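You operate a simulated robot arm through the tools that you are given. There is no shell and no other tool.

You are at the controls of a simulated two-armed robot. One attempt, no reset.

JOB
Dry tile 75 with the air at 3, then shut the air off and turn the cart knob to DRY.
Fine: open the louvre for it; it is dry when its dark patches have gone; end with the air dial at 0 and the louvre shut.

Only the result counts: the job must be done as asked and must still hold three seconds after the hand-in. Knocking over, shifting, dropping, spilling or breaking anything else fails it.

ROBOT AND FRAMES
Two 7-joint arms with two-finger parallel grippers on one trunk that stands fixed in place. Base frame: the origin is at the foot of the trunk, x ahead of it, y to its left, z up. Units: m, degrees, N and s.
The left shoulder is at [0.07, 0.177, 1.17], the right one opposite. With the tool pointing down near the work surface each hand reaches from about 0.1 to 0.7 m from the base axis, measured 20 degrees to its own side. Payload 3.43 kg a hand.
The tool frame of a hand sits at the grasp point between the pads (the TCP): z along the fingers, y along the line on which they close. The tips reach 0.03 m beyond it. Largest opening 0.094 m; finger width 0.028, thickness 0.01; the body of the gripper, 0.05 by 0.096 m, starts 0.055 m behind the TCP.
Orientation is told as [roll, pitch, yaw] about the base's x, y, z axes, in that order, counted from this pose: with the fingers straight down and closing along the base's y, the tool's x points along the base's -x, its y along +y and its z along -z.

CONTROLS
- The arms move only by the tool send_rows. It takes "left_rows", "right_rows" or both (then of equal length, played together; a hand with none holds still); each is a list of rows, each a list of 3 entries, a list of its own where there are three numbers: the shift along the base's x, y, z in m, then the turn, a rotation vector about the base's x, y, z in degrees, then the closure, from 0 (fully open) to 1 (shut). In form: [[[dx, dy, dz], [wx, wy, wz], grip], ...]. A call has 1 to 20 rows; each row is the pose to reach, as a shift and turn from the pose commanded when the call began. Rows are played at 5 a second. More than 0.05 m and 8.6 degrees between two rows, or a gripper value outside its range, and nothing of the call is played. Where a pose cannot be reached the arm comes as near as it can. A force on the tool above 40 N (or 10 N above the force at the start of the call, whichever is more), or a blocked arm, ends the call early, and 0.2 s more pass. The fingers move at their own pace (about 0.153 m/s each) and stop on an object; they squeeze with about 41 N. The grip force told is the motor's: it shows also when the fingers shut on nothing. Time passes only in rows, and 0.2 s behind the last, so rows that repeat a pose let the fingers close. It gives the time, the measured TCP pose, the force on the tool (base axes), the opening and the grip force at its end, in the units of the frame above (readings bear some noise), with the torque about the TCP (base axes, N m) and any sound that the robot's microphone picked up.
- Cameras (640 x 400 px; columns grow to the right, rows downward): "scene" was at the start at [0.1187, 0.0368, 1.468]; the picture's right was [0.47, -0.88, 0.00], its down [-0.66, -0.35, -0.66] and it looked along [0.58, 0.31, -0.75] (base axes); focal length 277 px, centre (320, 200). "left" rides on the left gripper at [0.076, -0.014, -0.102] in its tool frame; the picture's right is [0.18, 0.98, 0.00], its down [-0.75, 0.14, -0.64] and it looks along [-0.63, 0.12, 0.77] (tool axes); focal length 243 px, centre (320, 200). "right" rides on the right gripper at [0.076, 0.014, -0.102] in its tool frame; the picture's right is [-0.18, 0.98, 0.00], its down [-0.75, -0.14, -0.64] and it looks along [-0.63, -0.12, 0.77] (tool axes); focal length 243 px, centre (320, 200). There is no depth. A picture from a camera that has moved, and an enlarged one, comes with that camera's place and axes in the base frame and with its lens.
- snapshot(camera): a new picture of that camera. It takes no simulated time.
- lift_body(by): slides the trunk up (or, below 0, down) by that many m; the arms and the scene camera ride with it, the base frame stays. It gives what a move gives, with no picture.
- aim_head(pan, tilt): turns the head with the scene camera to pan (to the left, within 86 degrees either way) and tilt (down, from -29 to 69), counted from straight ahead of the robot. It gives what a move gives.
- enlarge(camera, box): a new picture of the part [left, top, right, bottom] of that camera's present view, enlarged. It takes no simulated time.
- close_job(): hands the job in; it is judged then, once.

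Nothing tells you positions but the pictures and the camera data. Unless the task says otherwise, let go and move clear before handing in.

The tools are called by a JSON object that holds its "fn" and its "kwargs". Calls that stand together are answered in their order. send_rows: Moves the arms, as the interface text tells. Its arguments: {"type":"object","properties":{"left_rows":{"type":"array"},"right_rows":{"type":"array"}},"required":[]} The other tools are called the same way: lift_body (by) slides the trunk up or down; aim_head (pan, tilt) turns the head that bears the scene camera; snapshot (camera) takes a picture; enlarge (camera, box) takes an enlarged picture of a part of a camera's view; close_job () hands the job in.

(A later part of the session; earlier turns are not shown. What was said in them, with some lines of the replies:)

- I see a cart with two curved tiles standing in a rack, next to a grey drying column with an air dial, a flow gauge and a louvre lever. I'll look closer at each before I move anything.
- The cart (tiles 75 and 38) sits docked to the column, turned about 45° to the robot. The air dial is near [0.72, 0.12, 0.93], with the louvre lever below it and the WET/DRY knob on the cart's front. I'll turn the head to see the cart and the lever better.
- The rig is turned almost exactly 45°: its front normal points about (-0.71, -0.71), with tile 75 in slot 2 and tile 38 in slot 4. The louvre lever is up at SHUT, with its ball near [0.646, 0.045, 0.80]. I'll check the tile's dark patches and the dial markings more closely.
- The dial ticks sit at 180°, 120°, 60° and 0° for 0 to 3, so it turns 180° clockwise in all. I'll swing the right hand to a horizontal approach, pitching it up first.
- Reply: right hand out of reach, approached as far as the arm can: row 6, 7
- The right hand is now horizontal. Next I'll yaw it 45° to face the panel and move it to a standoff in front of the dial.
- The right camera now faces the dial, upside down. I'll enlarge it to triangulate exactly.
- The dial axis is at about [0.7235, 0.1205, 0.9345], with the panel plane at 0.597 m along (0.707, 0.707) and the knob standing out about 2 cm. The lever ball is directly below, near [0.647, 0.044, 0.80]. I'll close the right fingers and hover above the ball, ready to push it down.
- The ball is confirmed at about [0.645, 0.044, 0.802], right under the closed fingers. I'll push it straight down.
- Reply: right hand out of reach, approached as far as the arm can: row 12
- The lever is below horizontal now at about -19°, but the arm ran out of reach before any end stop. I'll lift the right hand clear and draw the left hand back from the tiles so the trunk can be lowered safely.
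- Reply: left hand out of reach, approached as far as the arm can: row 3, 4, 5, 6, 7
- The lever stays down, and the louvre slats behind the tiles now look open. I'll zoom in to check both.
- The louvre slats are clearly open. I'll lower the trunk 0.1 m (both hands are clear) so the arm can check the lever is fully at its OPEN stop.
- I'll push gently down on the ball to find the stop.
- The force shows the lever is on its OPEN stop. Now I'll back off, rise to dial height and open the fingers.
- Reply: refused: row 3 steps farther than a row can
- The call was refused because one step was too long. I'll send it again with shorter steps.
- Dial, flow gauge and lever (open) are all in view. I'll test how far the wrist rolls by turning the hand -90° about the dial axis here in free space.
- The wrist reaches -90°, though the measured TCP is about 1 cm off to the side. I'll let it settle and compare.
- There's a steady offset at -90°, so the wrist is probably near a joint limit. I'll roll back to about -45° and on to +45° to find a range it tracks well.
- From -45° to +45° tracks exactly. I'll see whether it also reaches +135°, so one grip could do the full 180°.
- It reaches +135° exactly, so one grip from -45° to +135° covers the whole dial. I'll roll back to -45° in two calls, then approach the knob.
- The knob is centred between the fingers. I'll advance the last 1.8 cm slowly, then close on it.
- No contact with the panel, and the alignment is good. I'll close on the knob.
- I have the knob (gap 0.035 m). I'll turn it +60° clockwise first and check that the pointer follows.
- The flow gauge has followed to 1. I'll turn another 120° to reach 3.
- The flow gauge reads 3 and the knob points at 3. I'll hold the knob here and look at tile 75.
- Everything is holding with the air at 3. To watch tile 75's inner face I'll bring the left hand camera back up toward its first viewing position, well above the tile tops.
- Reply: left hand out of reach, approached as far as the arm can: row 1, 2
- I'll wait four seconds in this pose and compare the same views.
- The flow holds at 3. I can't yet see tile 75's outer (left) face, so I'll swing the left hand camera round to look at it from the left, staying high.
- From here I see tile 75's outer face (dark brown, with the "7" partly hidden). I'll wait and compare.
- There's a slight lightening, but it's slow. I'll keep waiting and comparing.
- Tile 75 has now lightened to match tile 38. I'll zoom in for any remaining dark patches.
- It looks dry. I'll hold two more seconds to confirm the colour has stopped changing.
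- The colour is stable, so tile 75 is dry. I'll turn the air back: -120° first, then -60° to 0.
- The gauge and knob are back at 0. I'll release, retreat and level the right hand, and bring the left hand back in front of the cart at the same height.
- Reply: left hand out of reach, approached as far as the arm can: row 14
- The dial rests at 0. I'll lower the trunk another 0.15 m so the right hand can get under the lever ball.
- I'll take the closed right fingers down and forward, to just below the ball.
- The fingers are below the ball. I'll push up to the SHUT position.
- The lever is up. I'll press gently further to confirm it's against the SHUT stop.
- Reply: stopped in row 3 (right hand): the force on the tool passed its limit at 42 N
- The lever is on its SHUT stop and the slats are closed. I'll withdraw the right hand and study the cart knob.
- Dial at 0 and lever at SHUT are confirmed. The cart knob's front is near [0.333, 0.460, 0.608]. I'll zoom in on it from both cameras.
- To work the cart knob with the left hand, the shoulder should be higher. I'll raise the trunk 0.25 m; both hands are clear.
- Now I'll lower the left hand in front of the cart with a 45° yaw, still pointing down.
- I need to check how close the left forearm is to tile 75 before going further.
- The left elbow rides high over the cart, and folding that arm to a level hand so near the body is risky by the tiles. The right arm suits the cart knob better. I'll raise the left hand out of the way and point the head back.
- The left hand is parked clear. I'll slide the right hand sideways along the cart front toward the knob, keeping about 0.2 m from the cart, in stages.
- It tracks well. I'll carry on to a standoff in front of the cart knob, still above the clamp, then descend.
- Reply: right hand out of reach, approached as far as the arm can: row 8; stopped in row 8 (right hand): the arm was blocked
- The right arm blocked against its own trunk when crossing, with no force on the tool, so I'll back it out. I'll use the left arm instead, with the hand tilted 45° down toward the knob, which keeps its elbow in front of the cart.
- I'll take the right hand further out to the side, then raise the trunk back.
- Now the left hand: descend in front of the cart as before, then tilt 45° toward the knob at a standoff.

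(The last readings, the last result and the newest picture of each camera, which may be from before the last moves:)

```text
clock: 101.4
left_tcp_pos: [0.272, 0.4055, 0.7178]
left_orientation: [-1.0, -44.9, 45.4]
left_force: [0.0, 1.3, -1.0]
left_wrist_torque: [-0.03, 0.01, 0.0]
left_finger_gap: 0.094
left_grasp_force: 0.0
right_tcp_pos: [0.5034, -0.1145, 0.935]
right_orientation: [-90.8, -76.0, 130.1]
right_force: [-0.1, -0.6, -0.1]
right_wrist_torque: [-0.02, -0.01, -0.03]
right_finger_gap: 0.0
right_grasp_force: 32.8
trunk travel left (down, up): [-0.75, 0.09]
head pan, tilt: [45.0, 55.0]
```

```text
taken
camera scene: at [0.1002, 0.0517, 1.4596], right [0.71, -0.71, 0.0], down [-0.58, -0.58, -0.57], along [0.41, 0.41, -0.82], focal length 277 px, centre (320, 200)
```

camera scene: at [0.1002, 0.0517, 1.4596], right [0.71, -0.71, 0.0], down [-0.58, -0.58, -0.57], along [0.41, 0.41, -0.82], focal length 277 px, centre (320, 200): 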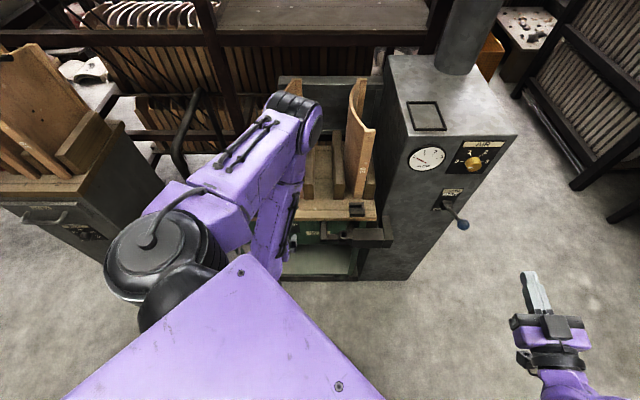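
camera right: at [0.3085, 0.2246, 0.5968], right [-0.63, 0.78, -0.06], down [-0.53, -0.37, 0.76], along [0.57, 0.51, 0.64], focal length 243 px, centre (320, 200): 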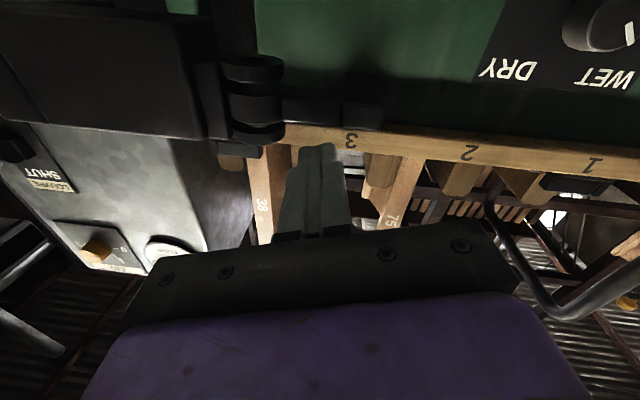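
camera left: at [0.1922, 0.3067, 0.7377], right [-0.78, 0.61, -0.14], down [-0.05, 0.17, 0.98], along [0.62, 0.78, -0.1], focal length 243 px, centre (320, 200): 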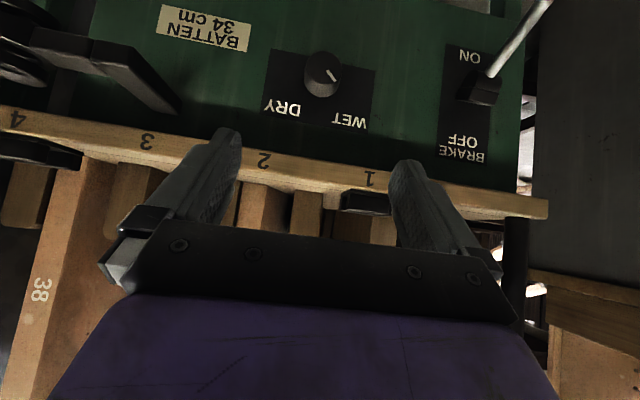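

The left hand reached a good tilted standoff and the knob is in clear view, but its elbow now looks close above tile 75. Before going on I'll turn the right hand so its camera looks across at the elbow and the tile.

{"fn": "send_rows", "kwargs": {"right_rows": [[[0, 0, 0.02], [0, 0, 7.5], 1], [[0, 0, 0.04], [0, 0, 15], 1], [[0, 0, 0.06], [0, 0, 22.5], 1], [[0, 0, 0.08], [0, 0, 30], 1], [[0, 0, 0.1], [0, 0, 37.5], 1], [[0, 0, 0.12], [0, 0, 45], 1], [[0, 0, 0.12], [0, 0, 50], 1]]}}

{"fn": "send_rows", "kwargs": {"right_rows": [[[0, 0, 0], [-7, 0, 0], 1], [[0, 0, 0], [-14, 0, 0], 1], [[0, 0, 0], [-21, 0, 0], 1], [[0, 0, 0], [-28, 0, 0], 1], [[0, 0, 0], [-35, 0, 0], 1], [[0, 0, 0], [-40, 0, 0], 1]]}}

{"fn": "snapshot", "kwargs": {"camera": "right"}}

{"fn": "enlarge", "kwargs": {"camera": "scene", "box": [180, 60, 400, 280]}}

```text
clock: 103.0
left_tcp_pos: [0.2733, 0.4051, 0.718]
left_orientation: [-0.7, -44.7, 45.2]
left_force: [-0.5, -0.4, -0.2]
left_wrist_torque: [-0.04, -0.01, -0.04]
left_finger_gap: 0.094
left_grasp_force: 0.1
right_tcp_pos: [0.5043, -0.1161, 1.0544]
right_orientation: [-91.0, -76.1, -179.8]
right_force: [-0.2, 0.8, 0.0]
right_wrist_torque: [0.03, -0.01, -0.02]
right_finger_gap: 0.0002
right_grasp_force: 33.1
trunk travel left (down, up): [-0.75, 0.09]
head pan, tilt: [45.0, 55.0]
```

```text
clock: 104.4
left_tcp_pos: [0.2714, 0.4065, 0.7189]
left_orientation: [-0.9, -44.7, 45.2]
left_force: [-0.1, 0.3, -0.1]
left_wrist_torque: [-0.01, 0.0, 0.0]
left_finger_gap: 0.094
left_grasp_force: 0.1
right_tcp_pos: [0.5045, -0.1149, 1.054]
right_orientation: [-16.9, -47.9, 111.2]
right_force: [0.2, 0.5, 0.0]
right_wrist_torque: [-0.04, 0.02, -0.01]
right_finger_gap: 0.0
right_grasp_force: 32.9
trunk travel left (down, up): [-0.75, 0.09]
head pan, tilt: [45.0, 55.0]
```

```text
taken
camera right: at [0.5056, -0.2432, 1.0609], right [-1.0, -0.03, -0.06], down [-0.06, 0.0, 1.0], along [-0.03, 1.0, 0.0], focal length 243 px, centre (320, 200)
```

right: 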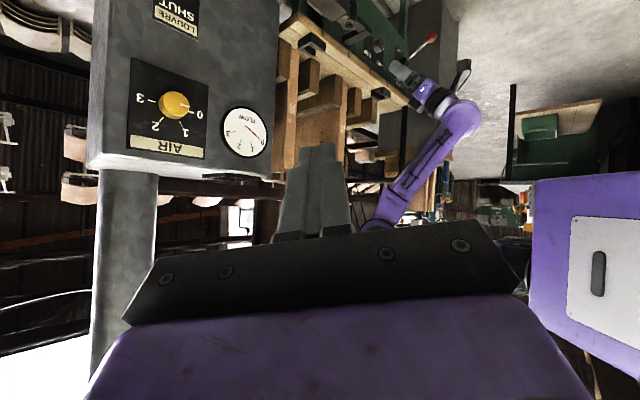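

```text
1.82 times, centred on (290, 170) of scene
camera zoom: at [0.1001, 0.0525, 1.4596], right [0.71, -0.71, 0.0], down [-0.58, -0.58, -0.57], along [0.41, 0.41, -0.82], focal length 503 px, centre (374, 254)
```

zoom: 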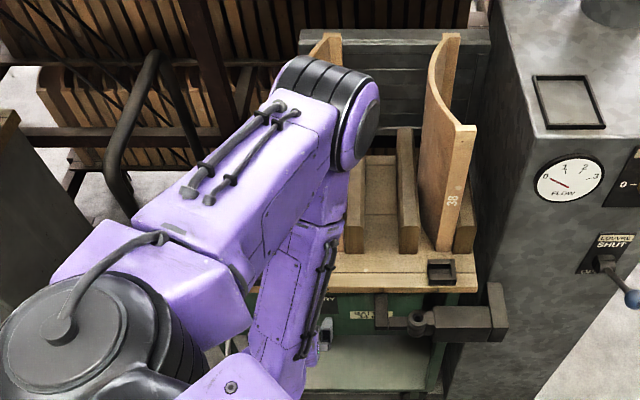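

From this angle the left elbow works out at about [0.31, 0.45, 1.12], roughly 12 cm clear of tile 75. I'll look closely at the knob's pointer.

{"fn": "enlarge", "kwargs": {"camera": "left", "box": [250, 30, 400, 150]}}

{"fn": "enlarge", "kwargs": {"camera": "right", "box": [260, 0, 520, 240]}}

```text
3.33 times, centred on (325, 90) of left
camera zoom: at [0.1922, 0.3071, 0.7377], right [-0.78, 0.61, -0.14], down [-0.05, 0.17, 0.98], along [0.62, 0.78, -0.1], focal length 809 px, centre (303, 567)
```

zoom: 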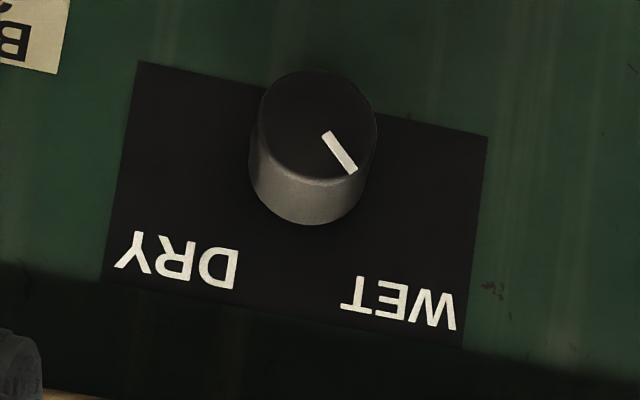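

```text
1.67 times, centred on (390, 120) of right
camera zoom: at [0.5056, -0.2432, 1.0609], right [-1.0, -0.03, -0.06], down [-0.06, 0.0, 1.0], along [-0.03, 1.0, 0.0], focal length 404 px, centre (203, 333)
```

zoom: 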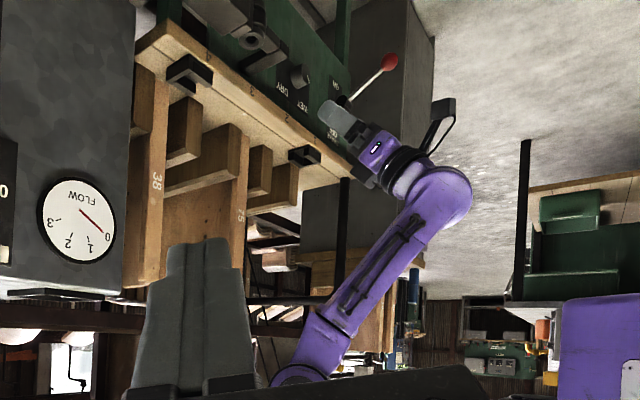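

The geometry is now consistent: the knob front is at 0.5586 m along the rig axis, lateral -0.091 and z 0.598, with the panel 2.3 cm behind. The pointer is 45° left of up (WET), so DRY is a 90° clockwise turn. I'll raise the trunk to its top to lift the elbow, then bring the left hand back down.

{"fn": "lift_body", "kwargs": {"by": 0.09}}

{"fn": "send_rows", "kwargs": {"left_rows": [[[0.002, 0.001, -0.025], [0, 0, 0], 0.3], [[0.004, 0.002, -0.05], [0, 0, 0], 0.3], [[0.007, 0.003, -0.075], [0, 0, 0], 0.3], [[0.011, 0.004, -0.1], [0, 0, 0], 0.3], [[0.011, 0.004, -0.118], [0, 0, 0], 0.3], [[0.011, 0.004, -0.118], [0, 0, 0], 0.3]]}}

{"fn": "snapshot", "kwargs": {"camera": "left"}}

{"fn": "snapshot", "kwargs": {"camera": "right"}}

{"fn": "snapshot", "kwargs": {"camera": "scene"}}

```text
clock: 105.6
left_tcp_pos: [0.2719, 0.4052, 0.8077]
left_orientation: [-0.9, -44.8, 45.1]
left_force: [0.0, -0.4, -0.3]
left_wrist_torque: [0.02, -0.02, 0.01]
left_finger_gap: 0.0943
left_grasp_force: 0.1
right_tcp_pos: [0.5038, -0.1145, 1.1446]
right_orientation: [-17.0, -48.0, 111.2]
right_force: [0.2, -0.3, 0.9]
right_wrist_torque: [-0.01, -0.02, -0.01]
right_finger_gap: 0.0
right_grasp_force: 33.2
trunk travel left (down, up): [-0.84, 0.0]
head pan, tilt: [45.0, 55.0]
```

```text
clock: 107.0
left_tcp_pos: [0.2832, 0.4098, 0.6908]
left_orientation: [-0.9, -44.8, 45.2]
left_force: [-0.4, 0.0, -0.8]
left_wrist_torque: [-0.01, 0.01, 0.01]
left_finger_gap: 0.0659
left_grasp_force: 0.1
right_tcp_pos: [0.502, -0.1161, 1.1435]
right_orientation: [-17.0, -48.0, 111.1]
right_force: [0.4, -0.3, -0.5]
right_wrist_torque: [0.01, 0.01, 0.0]
right_finger_gap: 0.0
right_grasp_force: 33.0
trunk travel left (down, up): [-0.84, 0.0]
head pan, tilt: [45.0, 55.0]
```

```text
taken
camera left: at [0.2031, 0.311, 0.7107], right [-0.78, 0.61, -0.14], down [-0.05, 0.17, 0.98], along [0.62, 0.78, -0.1], focal length 243 px, centre (320, 200)
```

left: 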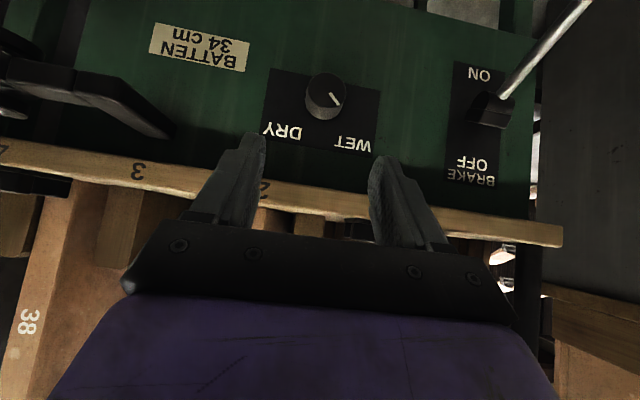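

```text
taken
camera right: at [0.5059, -0.2438, 1.1505], right [-1.0, -0.03, -0.06], down [-0.06, 0.0, 1.0], along [-0.03, 1.0, 0.0], focal length 243 px, centre (320, 200)
```

right: 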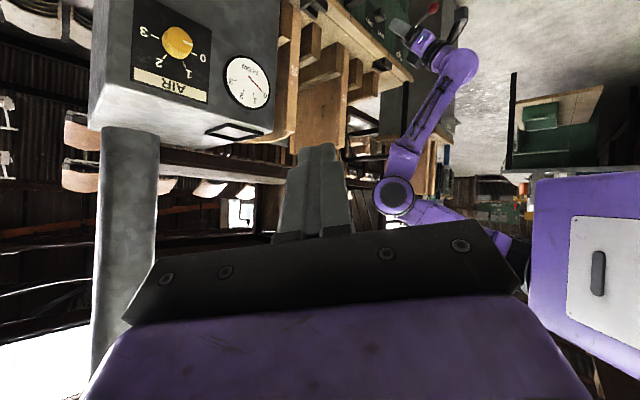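

```text
taken
camera scene: at [0.1004, 0.0514, 1.5496], right [0.71, -0.71, 0.0], down [-0.58, -0.58, -0.57], along [0.41, 0.41, -0.82], focal length 277 px, centre (320, 200)
```

scene: 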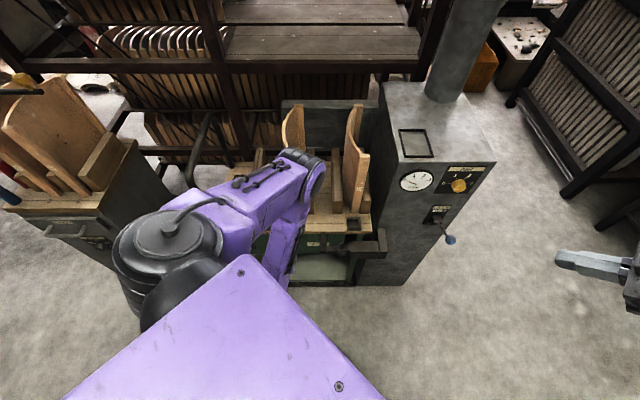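

The elbow now sits well in front of the cart, clear of the tiles. I'll lean the hand -22.5° about the knob axis and move to the pre-grasp point.

{"fn": "send_rows", "kwargs": {"left_rows": [[[-0.0015, 0.009, -0.014], [-5.3, -5.3, 0], 0.3], [[-0.003, 0.018, -0.028], [-10.61, -10.61, 0], 0.3], [[-0.005, 0.0267, -0.0418], [-15.91, -15.91, 0], 0.3], [[-0.005, 0.0267, -0.0418], [-15.91, -15.91, 0], 0.3]]}}

{"fn": "snapshot", "kwargs": {"camera": "left"}}

{"fn": "snapshot", "kwargs": {"camera": "right"}}

```text
clock: 108.0
left_tcp_pos: [0.2771, 0.4373, 0.6493]
left_orientation: [-31.2, -40.5, 66.0]
left_force: [0.2, 0.7, -0.2]
left_wrist_torque: [-0.01, 0.01, -0.01]
left_finger_gap: 0.066
left_grasp_force: 0.1
right_tcp_pos: [0.5022, -0.1152, 1.144]
right_orientation: [-17.0, -48.0, 111.2]
right_force: [0.1, -0.3, -0.4]
right_wrist_torque: [-0.03, 0.0, 0.0]
right_finger_gap: 0.0002
right_grasp_force: 32.9
trunk travel left (down, up): [-0.84, 0.0]
head pan, tilt: [45.0, 55.0]
```

```text
taken
camera left: at [0.1919, 0.3436, 0.6722], right [-0.69, 0.52, -0.51], down [-0.31, 0.43, 0.85], along [0.65, 0.74, -0.14], focal length 243 px, centre (320, 200)
```

left: 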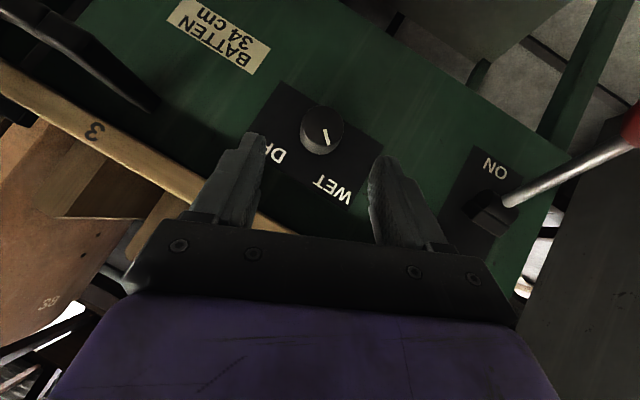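

```text
taken
camera right: at [0.506, -0.2438, 1.1504], right [-1.0, -0.03, -0.05], down [-0.05, 0.0, 1.0], along [-0.03, 1.0, 0.0], focal length 243 px, centre (320, 200)
```

right: 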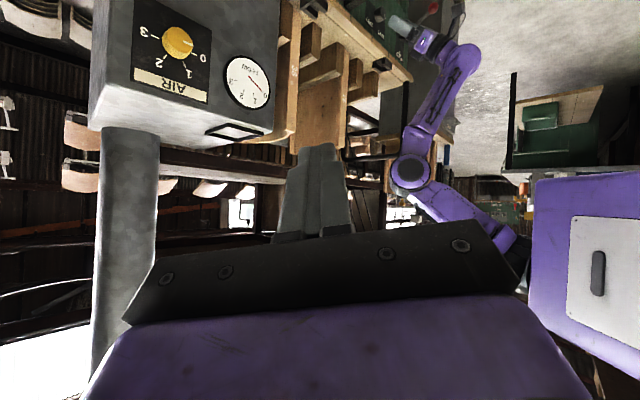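

The knob is projected right where it should be for this approach. I'll advance to the grasp point in small steps.

{"fn": "send_rows", "kwargs": {"left_rows": [[[0.0142, 0.0059, -0.0131], [0, 0, 0], 0.3], [[0.0284, 0.0118, -0.0262], [0, 0, 0], 0.3], [[0.036, 0.015, -0.0332], [0, 0, 0], 0.3], [[0.0395, 0.0165, -0.0365], [0, 0, 0], 0.3], [[0.0426, 0.0177, -0.0393], [0, 0, 0], 0.3], [[0.0426, 0.0177, -0.0393], [0, 0, 0], 0.3]]}}

{"fn": "snapshot", "kwargs": {"camera": "left"}}

{"fn": "enlarge", "kwargs": {"camera": "left", "box": [220, 90, 440, 260]}}

{"fn": "enlarge", "kwargs": {"camera": "right", "box": [280, 0, 500, 200]}}

```text
clock: 109.4
left_tcp_pos: [0.3201, 0.4554, 0.6109]
left_orientation: [-31.1, -40.5, 65.9]
left_force: [-0.1, 0.5, -0.9]
left_wrist_torque: [-0.02, 0.02, -0.04]
left_finger_gap: 0.0657
left_grasp_force: 0.1
right_tcp_pos: [0.5035, -0.1152, 1.1429]
right_orientation: [-17.0, -48.0, 111.3]
right_force: [0.6, 0.4, 0.2]
right_wrist_torque: [-0.02, 0.01, 0.01]
right_finger_gap: 0.0
right_grasp_force: 33.1
trunk travel left (down, up): [-0.84, 0.0]
head pan, tilt: [45.0, 55.0]
```

```text
taken
camera left: at [0.2346, 0.3614, 0.6327], right [-0.69, 0.52, -0.51], down [-0.31, 0.42, 0.85], along [0.65, 0.74, -0.14], focal length 243 px, centre (320, 200)
```

left: 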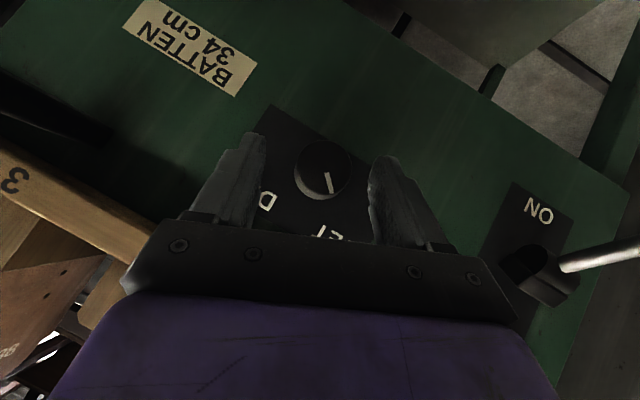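

```text
2.35 times, centred on (330, 175) of left
camera zoom: at [0.2346, 0.3614, 0.6327], right [-0.69, 0.52, -0.51], down [-0.31, 0.42, 0.85], along [0.65, 0.74, -0.14], focal length 571 px, centre (296, 259)
```

zoom: 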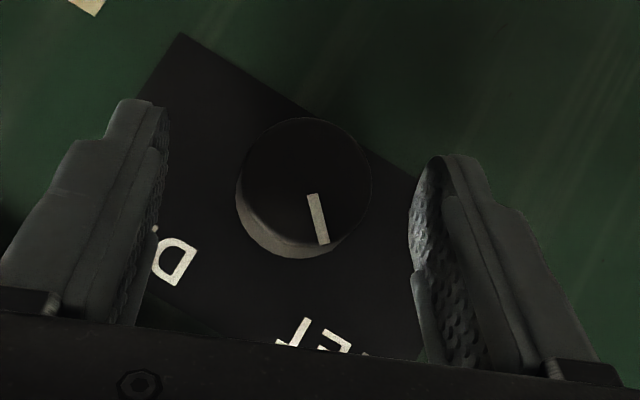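

```text
2.00 times, centred on (390, 100) of right
camera zoom: at [0.5059, -0.2437, 1.1505], right [-1.0, -0.03, -0.06], down [-0.06, 0.0, 1.0], along [-0.03, 1.0, 0.0], focal length 485 px, centre (180, 400)
```

zoom: 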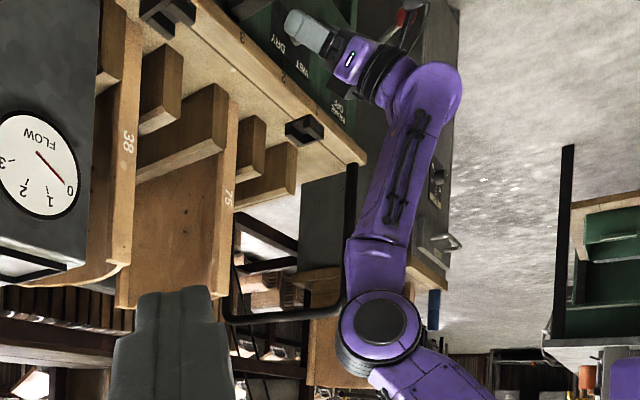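

The knob sits between the fingertips with room around it. I'll close on it.

{"fn": "send_rows", "kwargs": {"left_rows": [[[0, 0, 0], [0, 0, 0], 0.55], [[0, 0, 0], [0, 0, 0], 0.8], [[0, 0, 0], [0, 0, 0], 1], [[0, 0, 0], [0, 0, 0], 1]]}}

{"fn": "enlarge", "kwargs": {"camera": "left", "box": [220, 90, 440, 260]}}

```text
clock: 110.4
left_tcp_pos: [0.3183, 0.456, 0.6094]
left_orientation: [-31.1, -40.6, 66.1]
left_force: [-13.6, 17.6, 1.1]
left_wrist_torque: [0.06, 0.37, 0.73]
left_finger_gap: 0.0346
left_grasp_force: 45.0
right_tcp_pos: [0.501, -0.113, 1.1445]
right_orientation: [-17.0, -47.9, 111.2]
right_force: [0.3, 0.6, -0.4]
right_wrist_torque: [0.0, 0.0, 0.0]
right_finger_gap: 0.0
right_grasp_force: 32.8
trunk travel left (down, up): [-0.84, 0.0]
head pan, tilt: [45.0, 55.0]
```

```text
2.35 times, centred on (330, 175) of left
camera zoom: at [0.2327, 0.3633, 0.6325], right [-0.69, 0.51, -0.51], down [-0.31, 0.42, 0.85], along [0.65, 0.75, -0.14], focal length 571 px, centre (296, 259)
```

zoom: 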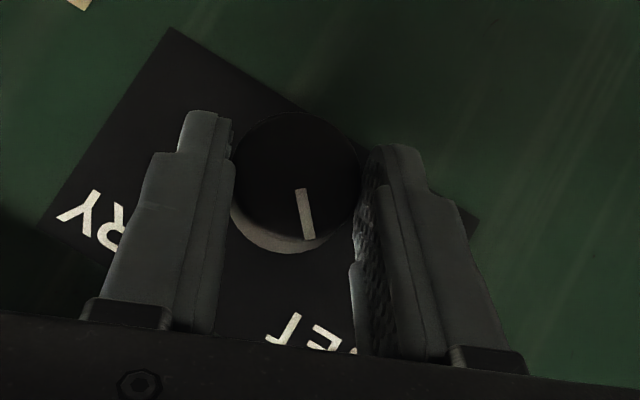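

I have it (gap 0.0346 m), but with about 22 N sideways because the hand is a couple of mm off. I'll shift toward the knob's true centre to relieve that.

{"fn": "send_rows", "kwargs": {"left_rows": [[[-0.001, 0.001, 0], [0, 0, 0], 1], [[-0.0018, 0.0018, 0], [0, 0, 0], 1], [[-0.0018, 0.0018, 0], [0, 0, 0], 1]]}}

```text
clock: 111.2
left_tcp_pos: [0.3176, 0.4566, 0.61]
left_orientation: [-31.3, -40.5, 66.1]
left_force: [-10.7, 13.8, 1.6]
left_wrist_torque: [0.34, 0.02, 1.05]
left_finger_gap: 0.0348
left_grasp_force: 45.0
right_tcp_pos: [0.5022, -0.114, 1.1439]
right_orientation: [-17.0, -47.8, 111.3]
right_force: [0.2, -0.3, 0.2]
right_wrist_torque: [0.01, -0.03, -0.02]
right_finger_gap: 0.0001
right_grasp_force: 32.9
trunk travel left (down, up): [-0.84, 0.0]
head pan, tilt: [45.0, 55.0]
```

That helped somewhat. I'll shift a little further the same way.

{"fn": "send_rows", "kwargs": {"left_rows": [[[-0.0015, 0.0015, 0], [0, 0, 0], 1], [[-0.003, 0.003, 0], [0, 0, 0], 1], [[-0.003, 0.003, 0], [0, 0, 0], 1]]}}

```text
clock: 112.0
left_tcp_pos: [0.3175, 0.4561, 0.6108]
left_orientation: [-31.2, -40.5, 65.9]
left_force: [6.2, -2.4, -2.1]
left_wrist_torque: [0.15, -0.22, 0.19]
left_finger_gap: 0.0346
left_grasp_force: 45.3
right_tcp_pos: [0.5035, -0.117, 1.1427]
right_orientation: [-16.9, -48.0, 111.2]
right_force: [-0.5, -0.2, -0.4]
right_wrist_torque: [0.0, -0.07, 0.0]
right_finger_gap: 0.0
right_grasp_force: 33.1
trunk travel left (down, up): [-0.84, 0.0]
head pan, tilt: [45.0, 55.0]
```

The side force is relieved. I'll turn the knob +45° clockwise about its axis.

{"fn": "send_rows", "kwargs": {"left_rows": [[[0.0011, -0.0011, 0.0005], [5.3, 5.3, 0], 1], [[0.0023, -0.0023, 0.0009], [10.61, 10.61, 0], 1], [[0.0035, -0.0035, 0.001], [15.91, 15.91, 0], 1], [[0.0047, -0.0047, 0.0009], [21.21, 21.21, 0], 1], [[0.0059, -0.0059, 0.0005], [26.52, 26.52, 0], 1], [[0.0071, -0.0071, 0], [31.82, 31.82, 0], 1]]}}

{"fn": "snapshot", "kwargs": {"camera": "left"}}

{"fn": "snapshot", "kwargs": {"camera": "right"}}

```text
clock: 113.4
left_tcp_pos: [0.3271, 0.4471, 0.6095]
left_orientation: [29.5, -40.6, 23.9]
left_force: [19.2, -23.4, 3.9]
left_wrist_torque: [0.19, -0.77, -1.13]
left_finger_gap: 0.0347
left_grasp_force: 45.3
right_tcp_pos: [0.505, -0.1195, 1.1428]
right_orientation: [-16.8, -48.3, 111.2]
right_force: [0.5, 0.4, 0.4]
right_wrist_torque: [0.01, -0.02, -0.03]
right_finger_gap: 0.0
right_grasp_force: 33.0
trunk travel left (down, up): [-0.84, 0.0]
head pan, tilt: [45.0, 55.0]
```

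```text
taken
camera left: at [0.2501, 0.3452, 0.6226], right [-0.76, 0.6, 0.25], down [0.23, -0.11, 0.97], along [0.61, 0.79, -0.05], focal length 243 px, centre (320, 200)
```

left: 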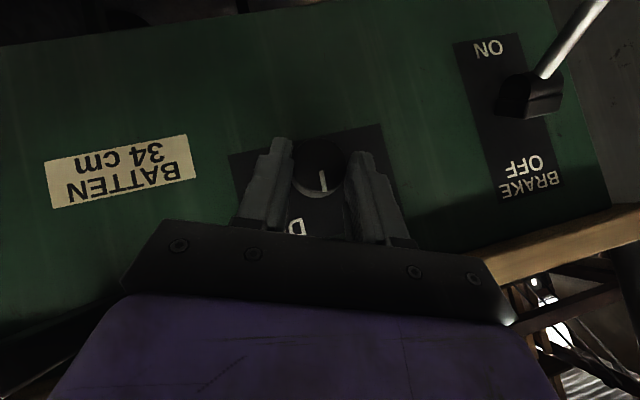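

```text
taken
camera right: at [0.5077, -0.2472, 1.1488], right [-1.0, -0.03, -0.05], down [-0.05, -0.01, 1.0], along [-0.03, 1.0, 0.0], focal length 243 px, centre (320, 200)
```

right: 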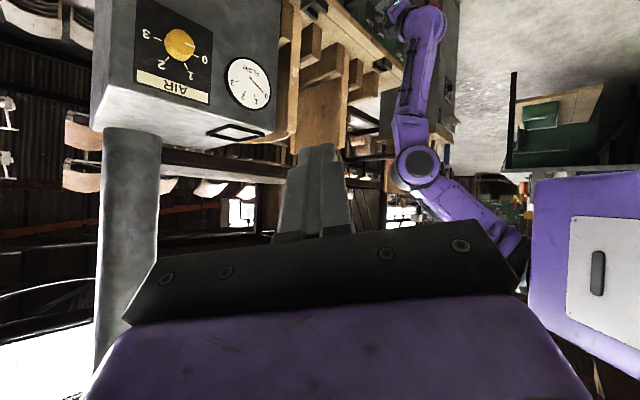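

The pointer now points straight up, halfway there, and the elbow stays clear. I'll relieve the side force, open, rotate back -45° around the knob, and check.

{"fn": "send_rows", "kwargs": {"left_rows": [[[0.0015, -0.0015, 0], [0, 0, 0], 1], [[0.002, -0.002, 0], [0, 0, 0], 0.3], [[0.002, -0.002, 0], [0, 0, 0], 0.3], [[0.0005, -0.0005, 0.0005], [-5.3, -5.3, 0], 0.3], [[-0.001, 0.001, 0.0009], [-10.61, -10.61, 0], 0.3], [[-0.0023, 0.0023, 0.001], [-15.91, -15.91, 0], 0.3], [[-0.004, 0.004, 0.0009], [-21.21, -21.21, 0], 0.3], [[-0.0055, 0.0055, 0.0005], [-26.52, -26.52, 0], 0.3], [[-0.0067, 0.0067, 0], [-31.82, -31.82, 0], 0.3], [[-0.0067, 0.0067, 0], [-31.82, -31.82, 0], 0.3]]}}

{"fn": "snapshot", "kwargs": {"camera": "left"}}

{"fn": "enlarge", "kwargs": {"camera": "left", "box": [220, 90, 440, 260]}}

```text
clock: 115.6
left_tcp_pos: [0.3147, 0.4587, 0.6096]
left_orientation: [-31.2, -40.5, 66.0]
left_force: [-0.6, -0.7, -0.8]
left_wrist_torque: [0.0, -0.07, 0.01]
left_finger_gap: 0.0656
left_grasp_force: 0.0
right_tcp_pos: [0.503, -0.1153, 1.1434]
right_orientation: [-16.9, -47.9, 111.2]
right_force: [-0.3, -0.3, 0.6]
right_wrist_torque: [-0.01, -0.01, 0.01]
right_finger_gap: 0.0
right_grasp_force: 33.0
trunk travel left (down, up): [-0.84, 0.0]
head pan, tilt: [45.0, 55.0]
```

```text
taken
camera left: at [0.2303, 0.3652, 0.6324], right [-0.69, 0.52, -0.51], down [-0.31, 0.43, 0.85], along [0.65, 0.74, -0.14], focal length 243 px, centre (320, 200)
```

left: 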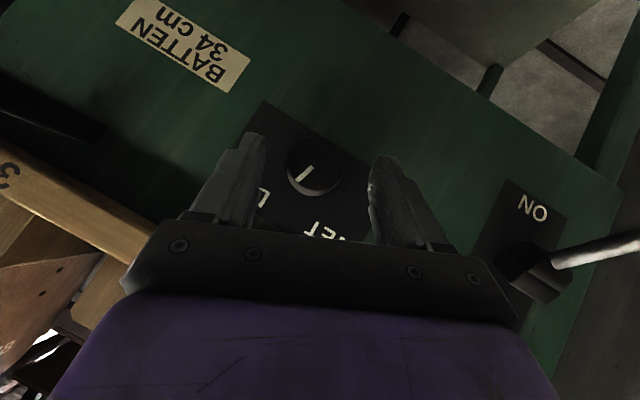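

```text
2.35 times, centred on (330, 175) of left
camera zoom: at [0.2303, 0.3652, 0.6324], right [-0.69, 0.52, -0.51], down [-0.31, 0.43, 0.85], along [0.65, 0.74, -0.14], focal length 571 px, centre (296, 259)
```

zoom: 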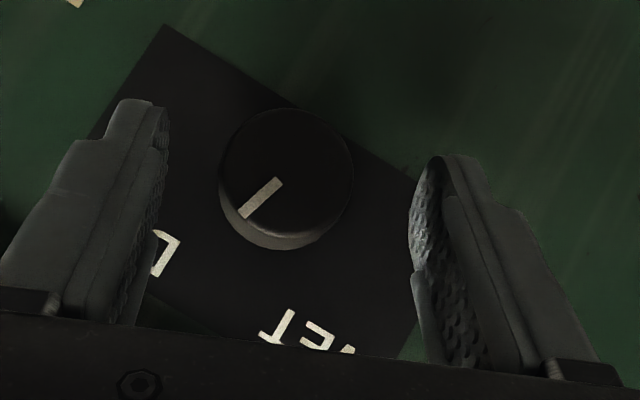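

The pointer stays put at about 15° right of up, so some 30-35° remain to DRY. I'll shift about 3 mm to centre on the knob and re-grip.

{"fn": "send_rows", "kwargs": {"left_rows": [[[0.001, -0.001, 0.0005], [0, 0, 0], 0.3], [[0.002, -0.002, 0.001], [0, 0, 0], 0.55], [[0.002, -0.002, 0.001], [0, 0, 0], 0.8], [[0.002, -0.002, 0.001], [0, 0, 0], 1], [[0.002, -0.002, 0.001], [0, 0, 0], 1]]}}

{"fn": "enlarge", "kwargs": {"camera": "left", "box": [220, 90, 440, 260]}}

```text
clock: 116.8
left_tcp_pos: [0.3177, 0.4573, 0.6096]
left_orientation: [-31.1, -40.5, 66.0]
left_force: [-2.3, 4.2, 0.4]
left_wrist_torque: [0.0, 0.11, -0.06]
left_finger_gap: 0.0344
left_grasp_force: 44.9
right_tcp_pos: [0.5029, -0.1139, 1.1443]
right_orientation: [-17.0, -48.0, 111.3]
right_force: [-0.2, -0.2, -0.3]
right_wrist_torque: [-0.01, 0.0, -0.02]
right_finger_gap: 0.0001
right_grasp_force: 32.3
trunk travel left (down, up): [-0.84, 0.0]
head pan, tilt: [45.0, 55.0]
```

```text
2.35 times, centred on (330, 175) of left
camera zoom: at [0.2322, 0.3641, 0.633], right [-0.69, 0.52, -0.51], down [-0.31, 0.42, 0.85], along [0.65, 0.74, -0.14], focal length 571 px, centre (296, 259)
```

zoom: 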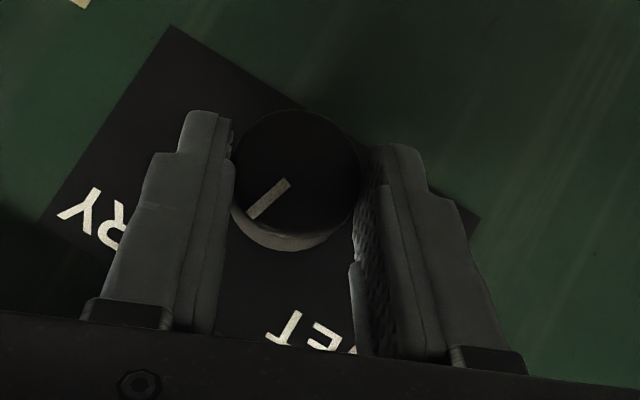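

This grip is well centred (4 N). I'll turn +35° more toward DRY.

{"fn": "send_rows", "kwargs": {"left_rows": [[[0.0014, -0.0014, 0.0005], [4.95, 4.95, 0], 1], [[0.0028, -0.0028, 0.0008], [9.9, 9.9, 0], 1], [[0.0043, -0.0043, 0.0011], [14.85, 14.85, 0], 1], [[0.0058, -0.0058, 0.0011], [19.8, 19.8, 0], 1], [[0.0073, -0.0073, 0.0009], [24.75, 24.75, 0], 1], [[0.0073, -0.0073, 0.0009], [24.75, 24.75, 0], 1]]}}

{"fn": "enlarge", "kwargs": {"camera": "left", "box": [220, 90, 440, 260]}}

```text
clock: 118.2
left_tcp_pos: [0.324, 0.4499, 0.6096]
left_orientation: [16.4, -43.4, 33.1]
left_force: [-8.0, 8.4, -2.4]
left_wrist_torque: [-0.18, -0.35, 0.58]
left_finger_gap: 0.0341
left_grasp_force: 45.4
right_tcp_pos: [0.5021, -0.1161, 1.1431]
right_orientation: [-17.0, -48.0, 111.3]
right_force: [-0.6, -0.9, -0.3]
right_wrist_torque: [0.0, -0.03, 0.0]
right_finger_gap: 0.0
right_grasp_force: 33.2
trunk travel left (down, up): [-0.84, 0.0]
head pan, tilt: [45.0, 55.0]
```

```text
2.35 times, centred on (330, 175) of left
camera zoom: at [0.2477, 0.3481, 0.6264], right [-0.79, 0.61, 0.08], down [0.11, 0.01, 0.99], along [0.61, 0.79, -0.08], focal length 571 px, centre (296, 259)
```

zoom: 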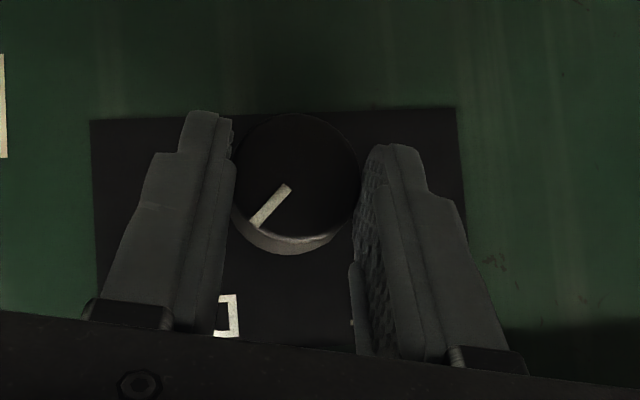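

The pointer is now at about 45° right of up, on DRY. I'll ease off, open and retreat along the hand's axis.

{"fn": "send_rows", "kwargs": {"left_rows": [[[-0.0008, 0.0008, 0], [0, 0, 0], 0.6], [[-0.0008, 0.0008, 0], [0, 0, 0], 0.25], [[-0.0008, 0.0008, 0], [0, 0, 0], 0.25], [[-0.0078, -0.0122, 0.0138], [0, 0, 0], 0.25], [[-0.0176, -0.0274, 0.031], [0, 0, 0], 0.25], [[-0.0314, -0.0486, 0.0552], [0, 0, 0], 0.25], [[-0.04, -0.062, 0.075], [0, 0, 0], 0.25], [[-0.04, -0.062, 0.075], [0, 0, 0], 0.25]]}}

{"fn": "snapshot", "kwargs": {"camera": "left"}}

{"fn": "enlarge", "kwargs": {"camera": "left", "box": [240, 20, 440, 180]}}

{"fn": "snapshot", "kwargs": {"camera": "scene"}}

```text
clock: 120.0
left_tcp_pos: [0.2872, 0.3863, 0.687]
left_orientation: [16.4, -43.5, 33.0]
left_force: [0.0, -0.3, 0.1]
left_wrist_torque: [0.01, 0.0, 0.0]
left_finger_gap: 0.0706
left_grasp_force: 0.0
right_tcp_pos: [0.503, -0.1154, 1.1446]
right_orientation: [-16.9, -48.0, 111.1]
right_force: [0.4, -0.4, 0.4]
right_wrist_torque: [0.01, 0.04, -0.01]
right_finger_gap: 0.0003
right_grasp_force: 33.0
trunk travel left (down, up): [-0.84, 0.0]
head pan, tilt: [45.0, 55.0]
```

```text
taken
camera left: at [0.2111, 0.2858, 0.7031], right [-0.79, 0.61, 0.08], down [0.11, 0.01, 0.99], along [0.61, 0.79, -0.08], focal length 243 px, centre (320, 200)
```

left: 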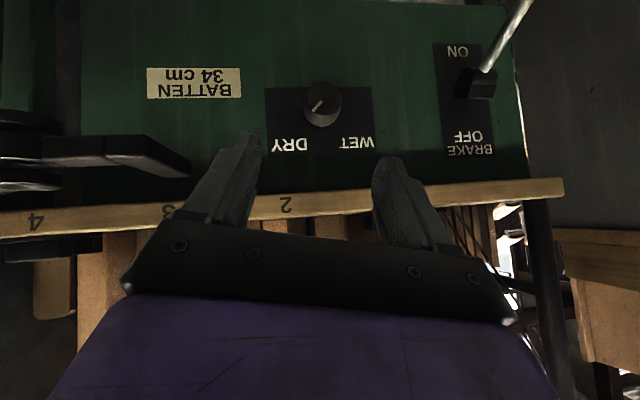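

```text
2.50 times, centred on (340, 100) of left
camera zoom: at [0.2111, 0.2858, 0.7031], right [-0.79, 0.61, 0.08], down [0.11, 0.01, 0.99], along [0.61, 0.79, -0.08], focal length 606 px, centre (270, 450)
```

zoom: 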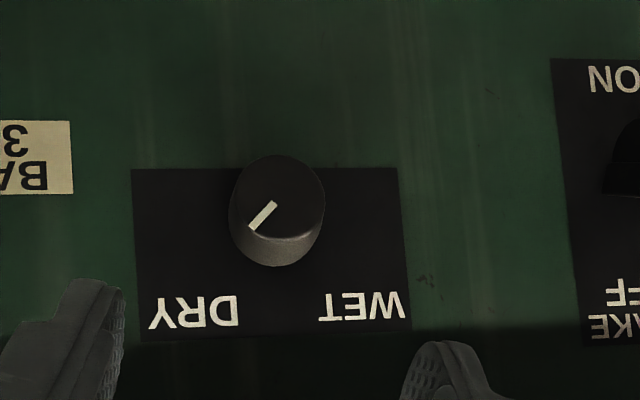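

```text
taken
camera scene: at [0.1005, 0.0522, 1.5496], right [0.71, -0.71, 0.0], down [-0.58, -0.58, -0.57], along [0.41, 0.41, -0.82], focal length 277 px, centre (320, 200)
```

scene: 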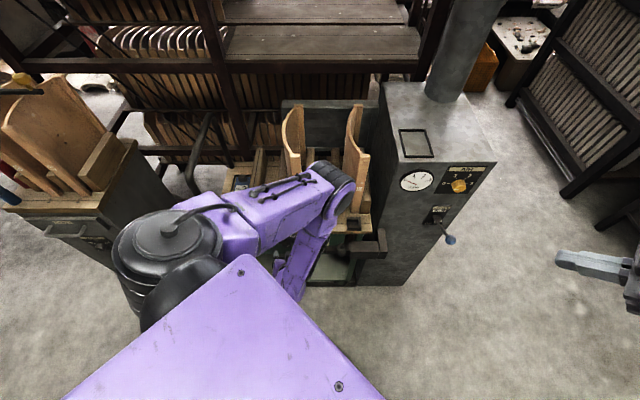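

The knob points at DRY and the hand is free. I'll lift the left hand back to its earlier clear pose and run a final check on everything.

{"fn": "send_rows", "kwargs": {"left_rows": [[[-0.004, 0.004, 0.03], [-2.2, -2.2, 0], 0.25], [[-0.008, 0.009, 0.06], [-4.4, -4.4, 0], 0.25], [[-0.012, 0.014, 0.09], [-6.6, -6.6, 0], 0.25], [[-0.015, 0.019, 0.121], [-8.84, -8.84, 0], 0.25], [[-0.015, 0.019, 0.121], [-8.84, -8.84, 0], 0.25]]}}

{"fn": "snapshot", "kwargs": {"camera": "scene"}}

{"fn": "snapshot", "kwargs": {"camera": "right"}}

{"fn": "snapshot", "kwargs": {"camera": "left"}}

{"fn": "enlarge", "kwargs": {"camera": "scene", "box": [370, 90, 520, 260]}}

{"fn": "enlarge", "kwargs": {"camera": "scene", "box": [260, 90, 390, 220]}}

```text
clock: 121.2
left_tcp_pos: [0.2713, 0.4062, 0.8074]
left_orientation: [-0.9, -44.8, 45.2]
left_force: [0.6, -0.1, 0.1]
left_wrist_torque: [0.02, 0.01, -0.03]
left_finger_gap: 0.0706
left_grasp_force: 0.2
right_tcp_pos: [0.5027, -0.1151, 1.1436]
right_orientation: [-17.0, -48.0, 111.2]
right_force: [0.3, 0.2, 0.8]
right_wrist_torque: [0.01, 0.0, -0.01]
right_finger_gap: 0.0001
right_grasp_force: 33.4
trunk travel left (down, up): [-0.84, 0.0]
head pan, tilt: [45.0, 55.0]
```

```text
taken
camera scene: at [0.1007, 0.0518, 1.5496], right [0.71, -0.71, 0.0], down [-0.58, -0.58, -0.57], along [0.41, 0.41, -0.82], focal length 277 px, centre (320, 200)
```

scene: 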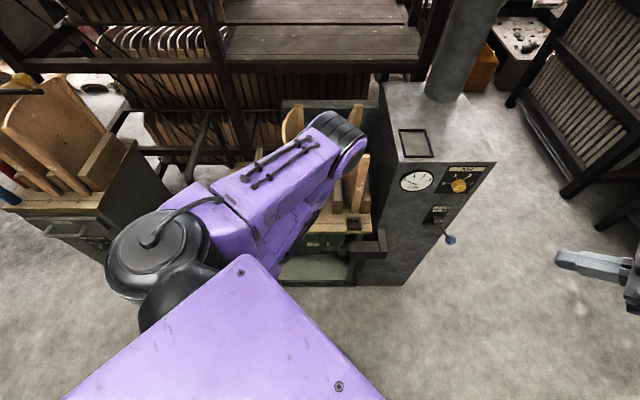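

```text
taken
camera right: at [0.506, -0.2441, 1.1504], right [-1.0, -0.03, -0.05], down [-0.05, 0.0, 1.0], along [-0.03, 1.0, 0.0], focal length 243 px, centre (320, 200)
```

right: 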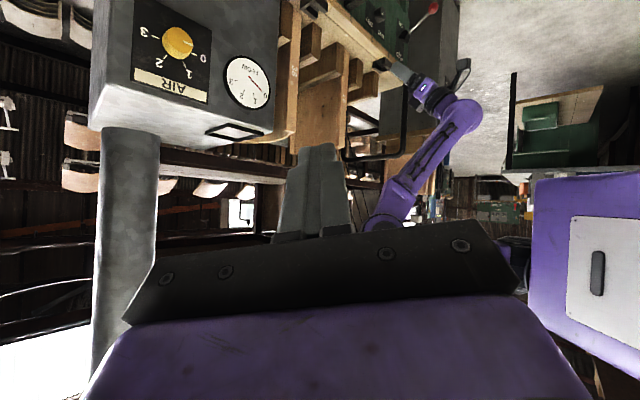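

```text
taken
camera left: at [0.1928, 0.3073, 0.8264], right [-0.78, 0.61, -0.14], down [-0.05, 0.17, 0.98], along [0.62, 0.78, -0.1], focal length 243 px, centre (320, 200)
```

left: 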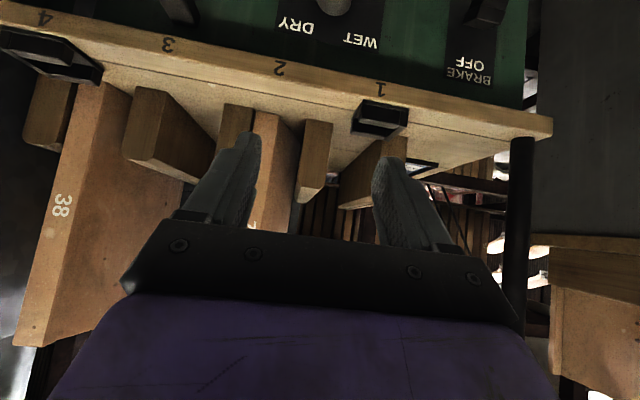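

```text
2.35 times, centred on (445, 175) of scene
camera zoom: at [0.1007, 0.0518, 1.5496], right [0.71, -0.71, 0.0], down [-0.58, -0.58, -0.57], along [0.41, 0.41, -0.82], focal length 651 px, centre (26, 259)
```

zoom: 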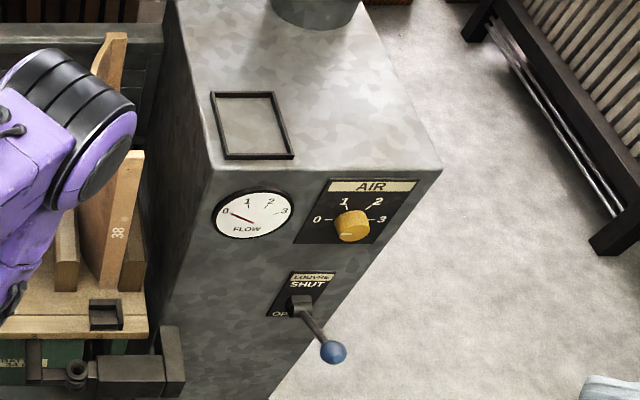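

```text
3.08 times, centred on (325, 155) of scene
camera zoom: at [0.1007, 0.0518, 1.5496], right [0.71, -0.71, 0.0], down [-0.58, -0.58, -0.57], along [0.41, 0.41, -0.82], focal length 851 px, centre (305, 338)
```

zoom: 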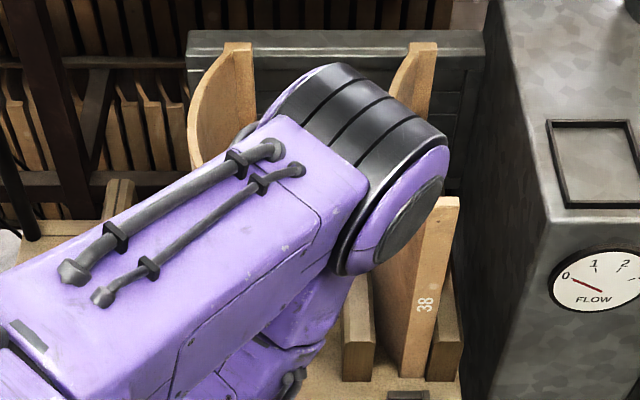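

The final views all agree:
- **Air:** dial and flow gauge at 0.
- **Louvre:** lever on SHUT and the slats closed.
- **Cart knob:** pointing at DRY.
- **Tiles:** tile 75 has dried to the colour of tile 38, and both stand where they were.
- **Hands:** both are clear.

I'll hand the job in.

{"fn": "close_job", "kwargs": {}}

```text
The job is handed in.
```

The job is handed in, and I believe it was done as asked; no verdict has come back yet.

- **Drying:** I opened the louvre and set the air dial to 3, and held it there for about 22 s with the flow gauge reading 3. By then tile 75 had lightened to the same colour as tile 38. It looked the same two seconds later, with no dark patches on the faces I could see. I couldn't see the lowest part of the tile inside its slot.
- **Air and louvre:** the dial and flow gauge are back at 0. The lever is against its SHUT stop and the slats are closed.
- **Cart knob:** it points at DRY, about 45° right of straight up. That mirrors where it stood on WET.
- **Everything else:** tile 38, the brake lever and the clamp look as they were. Both hands were clear before I handed in.

The "AIR 2" card on the cart disagreed with your setting of 3; I followed your instruction. I first tried the cart knob with the right arm, but it jammed while crossing the robot's body, with no force showing at the hand. I backed it out and used the left arm instead.
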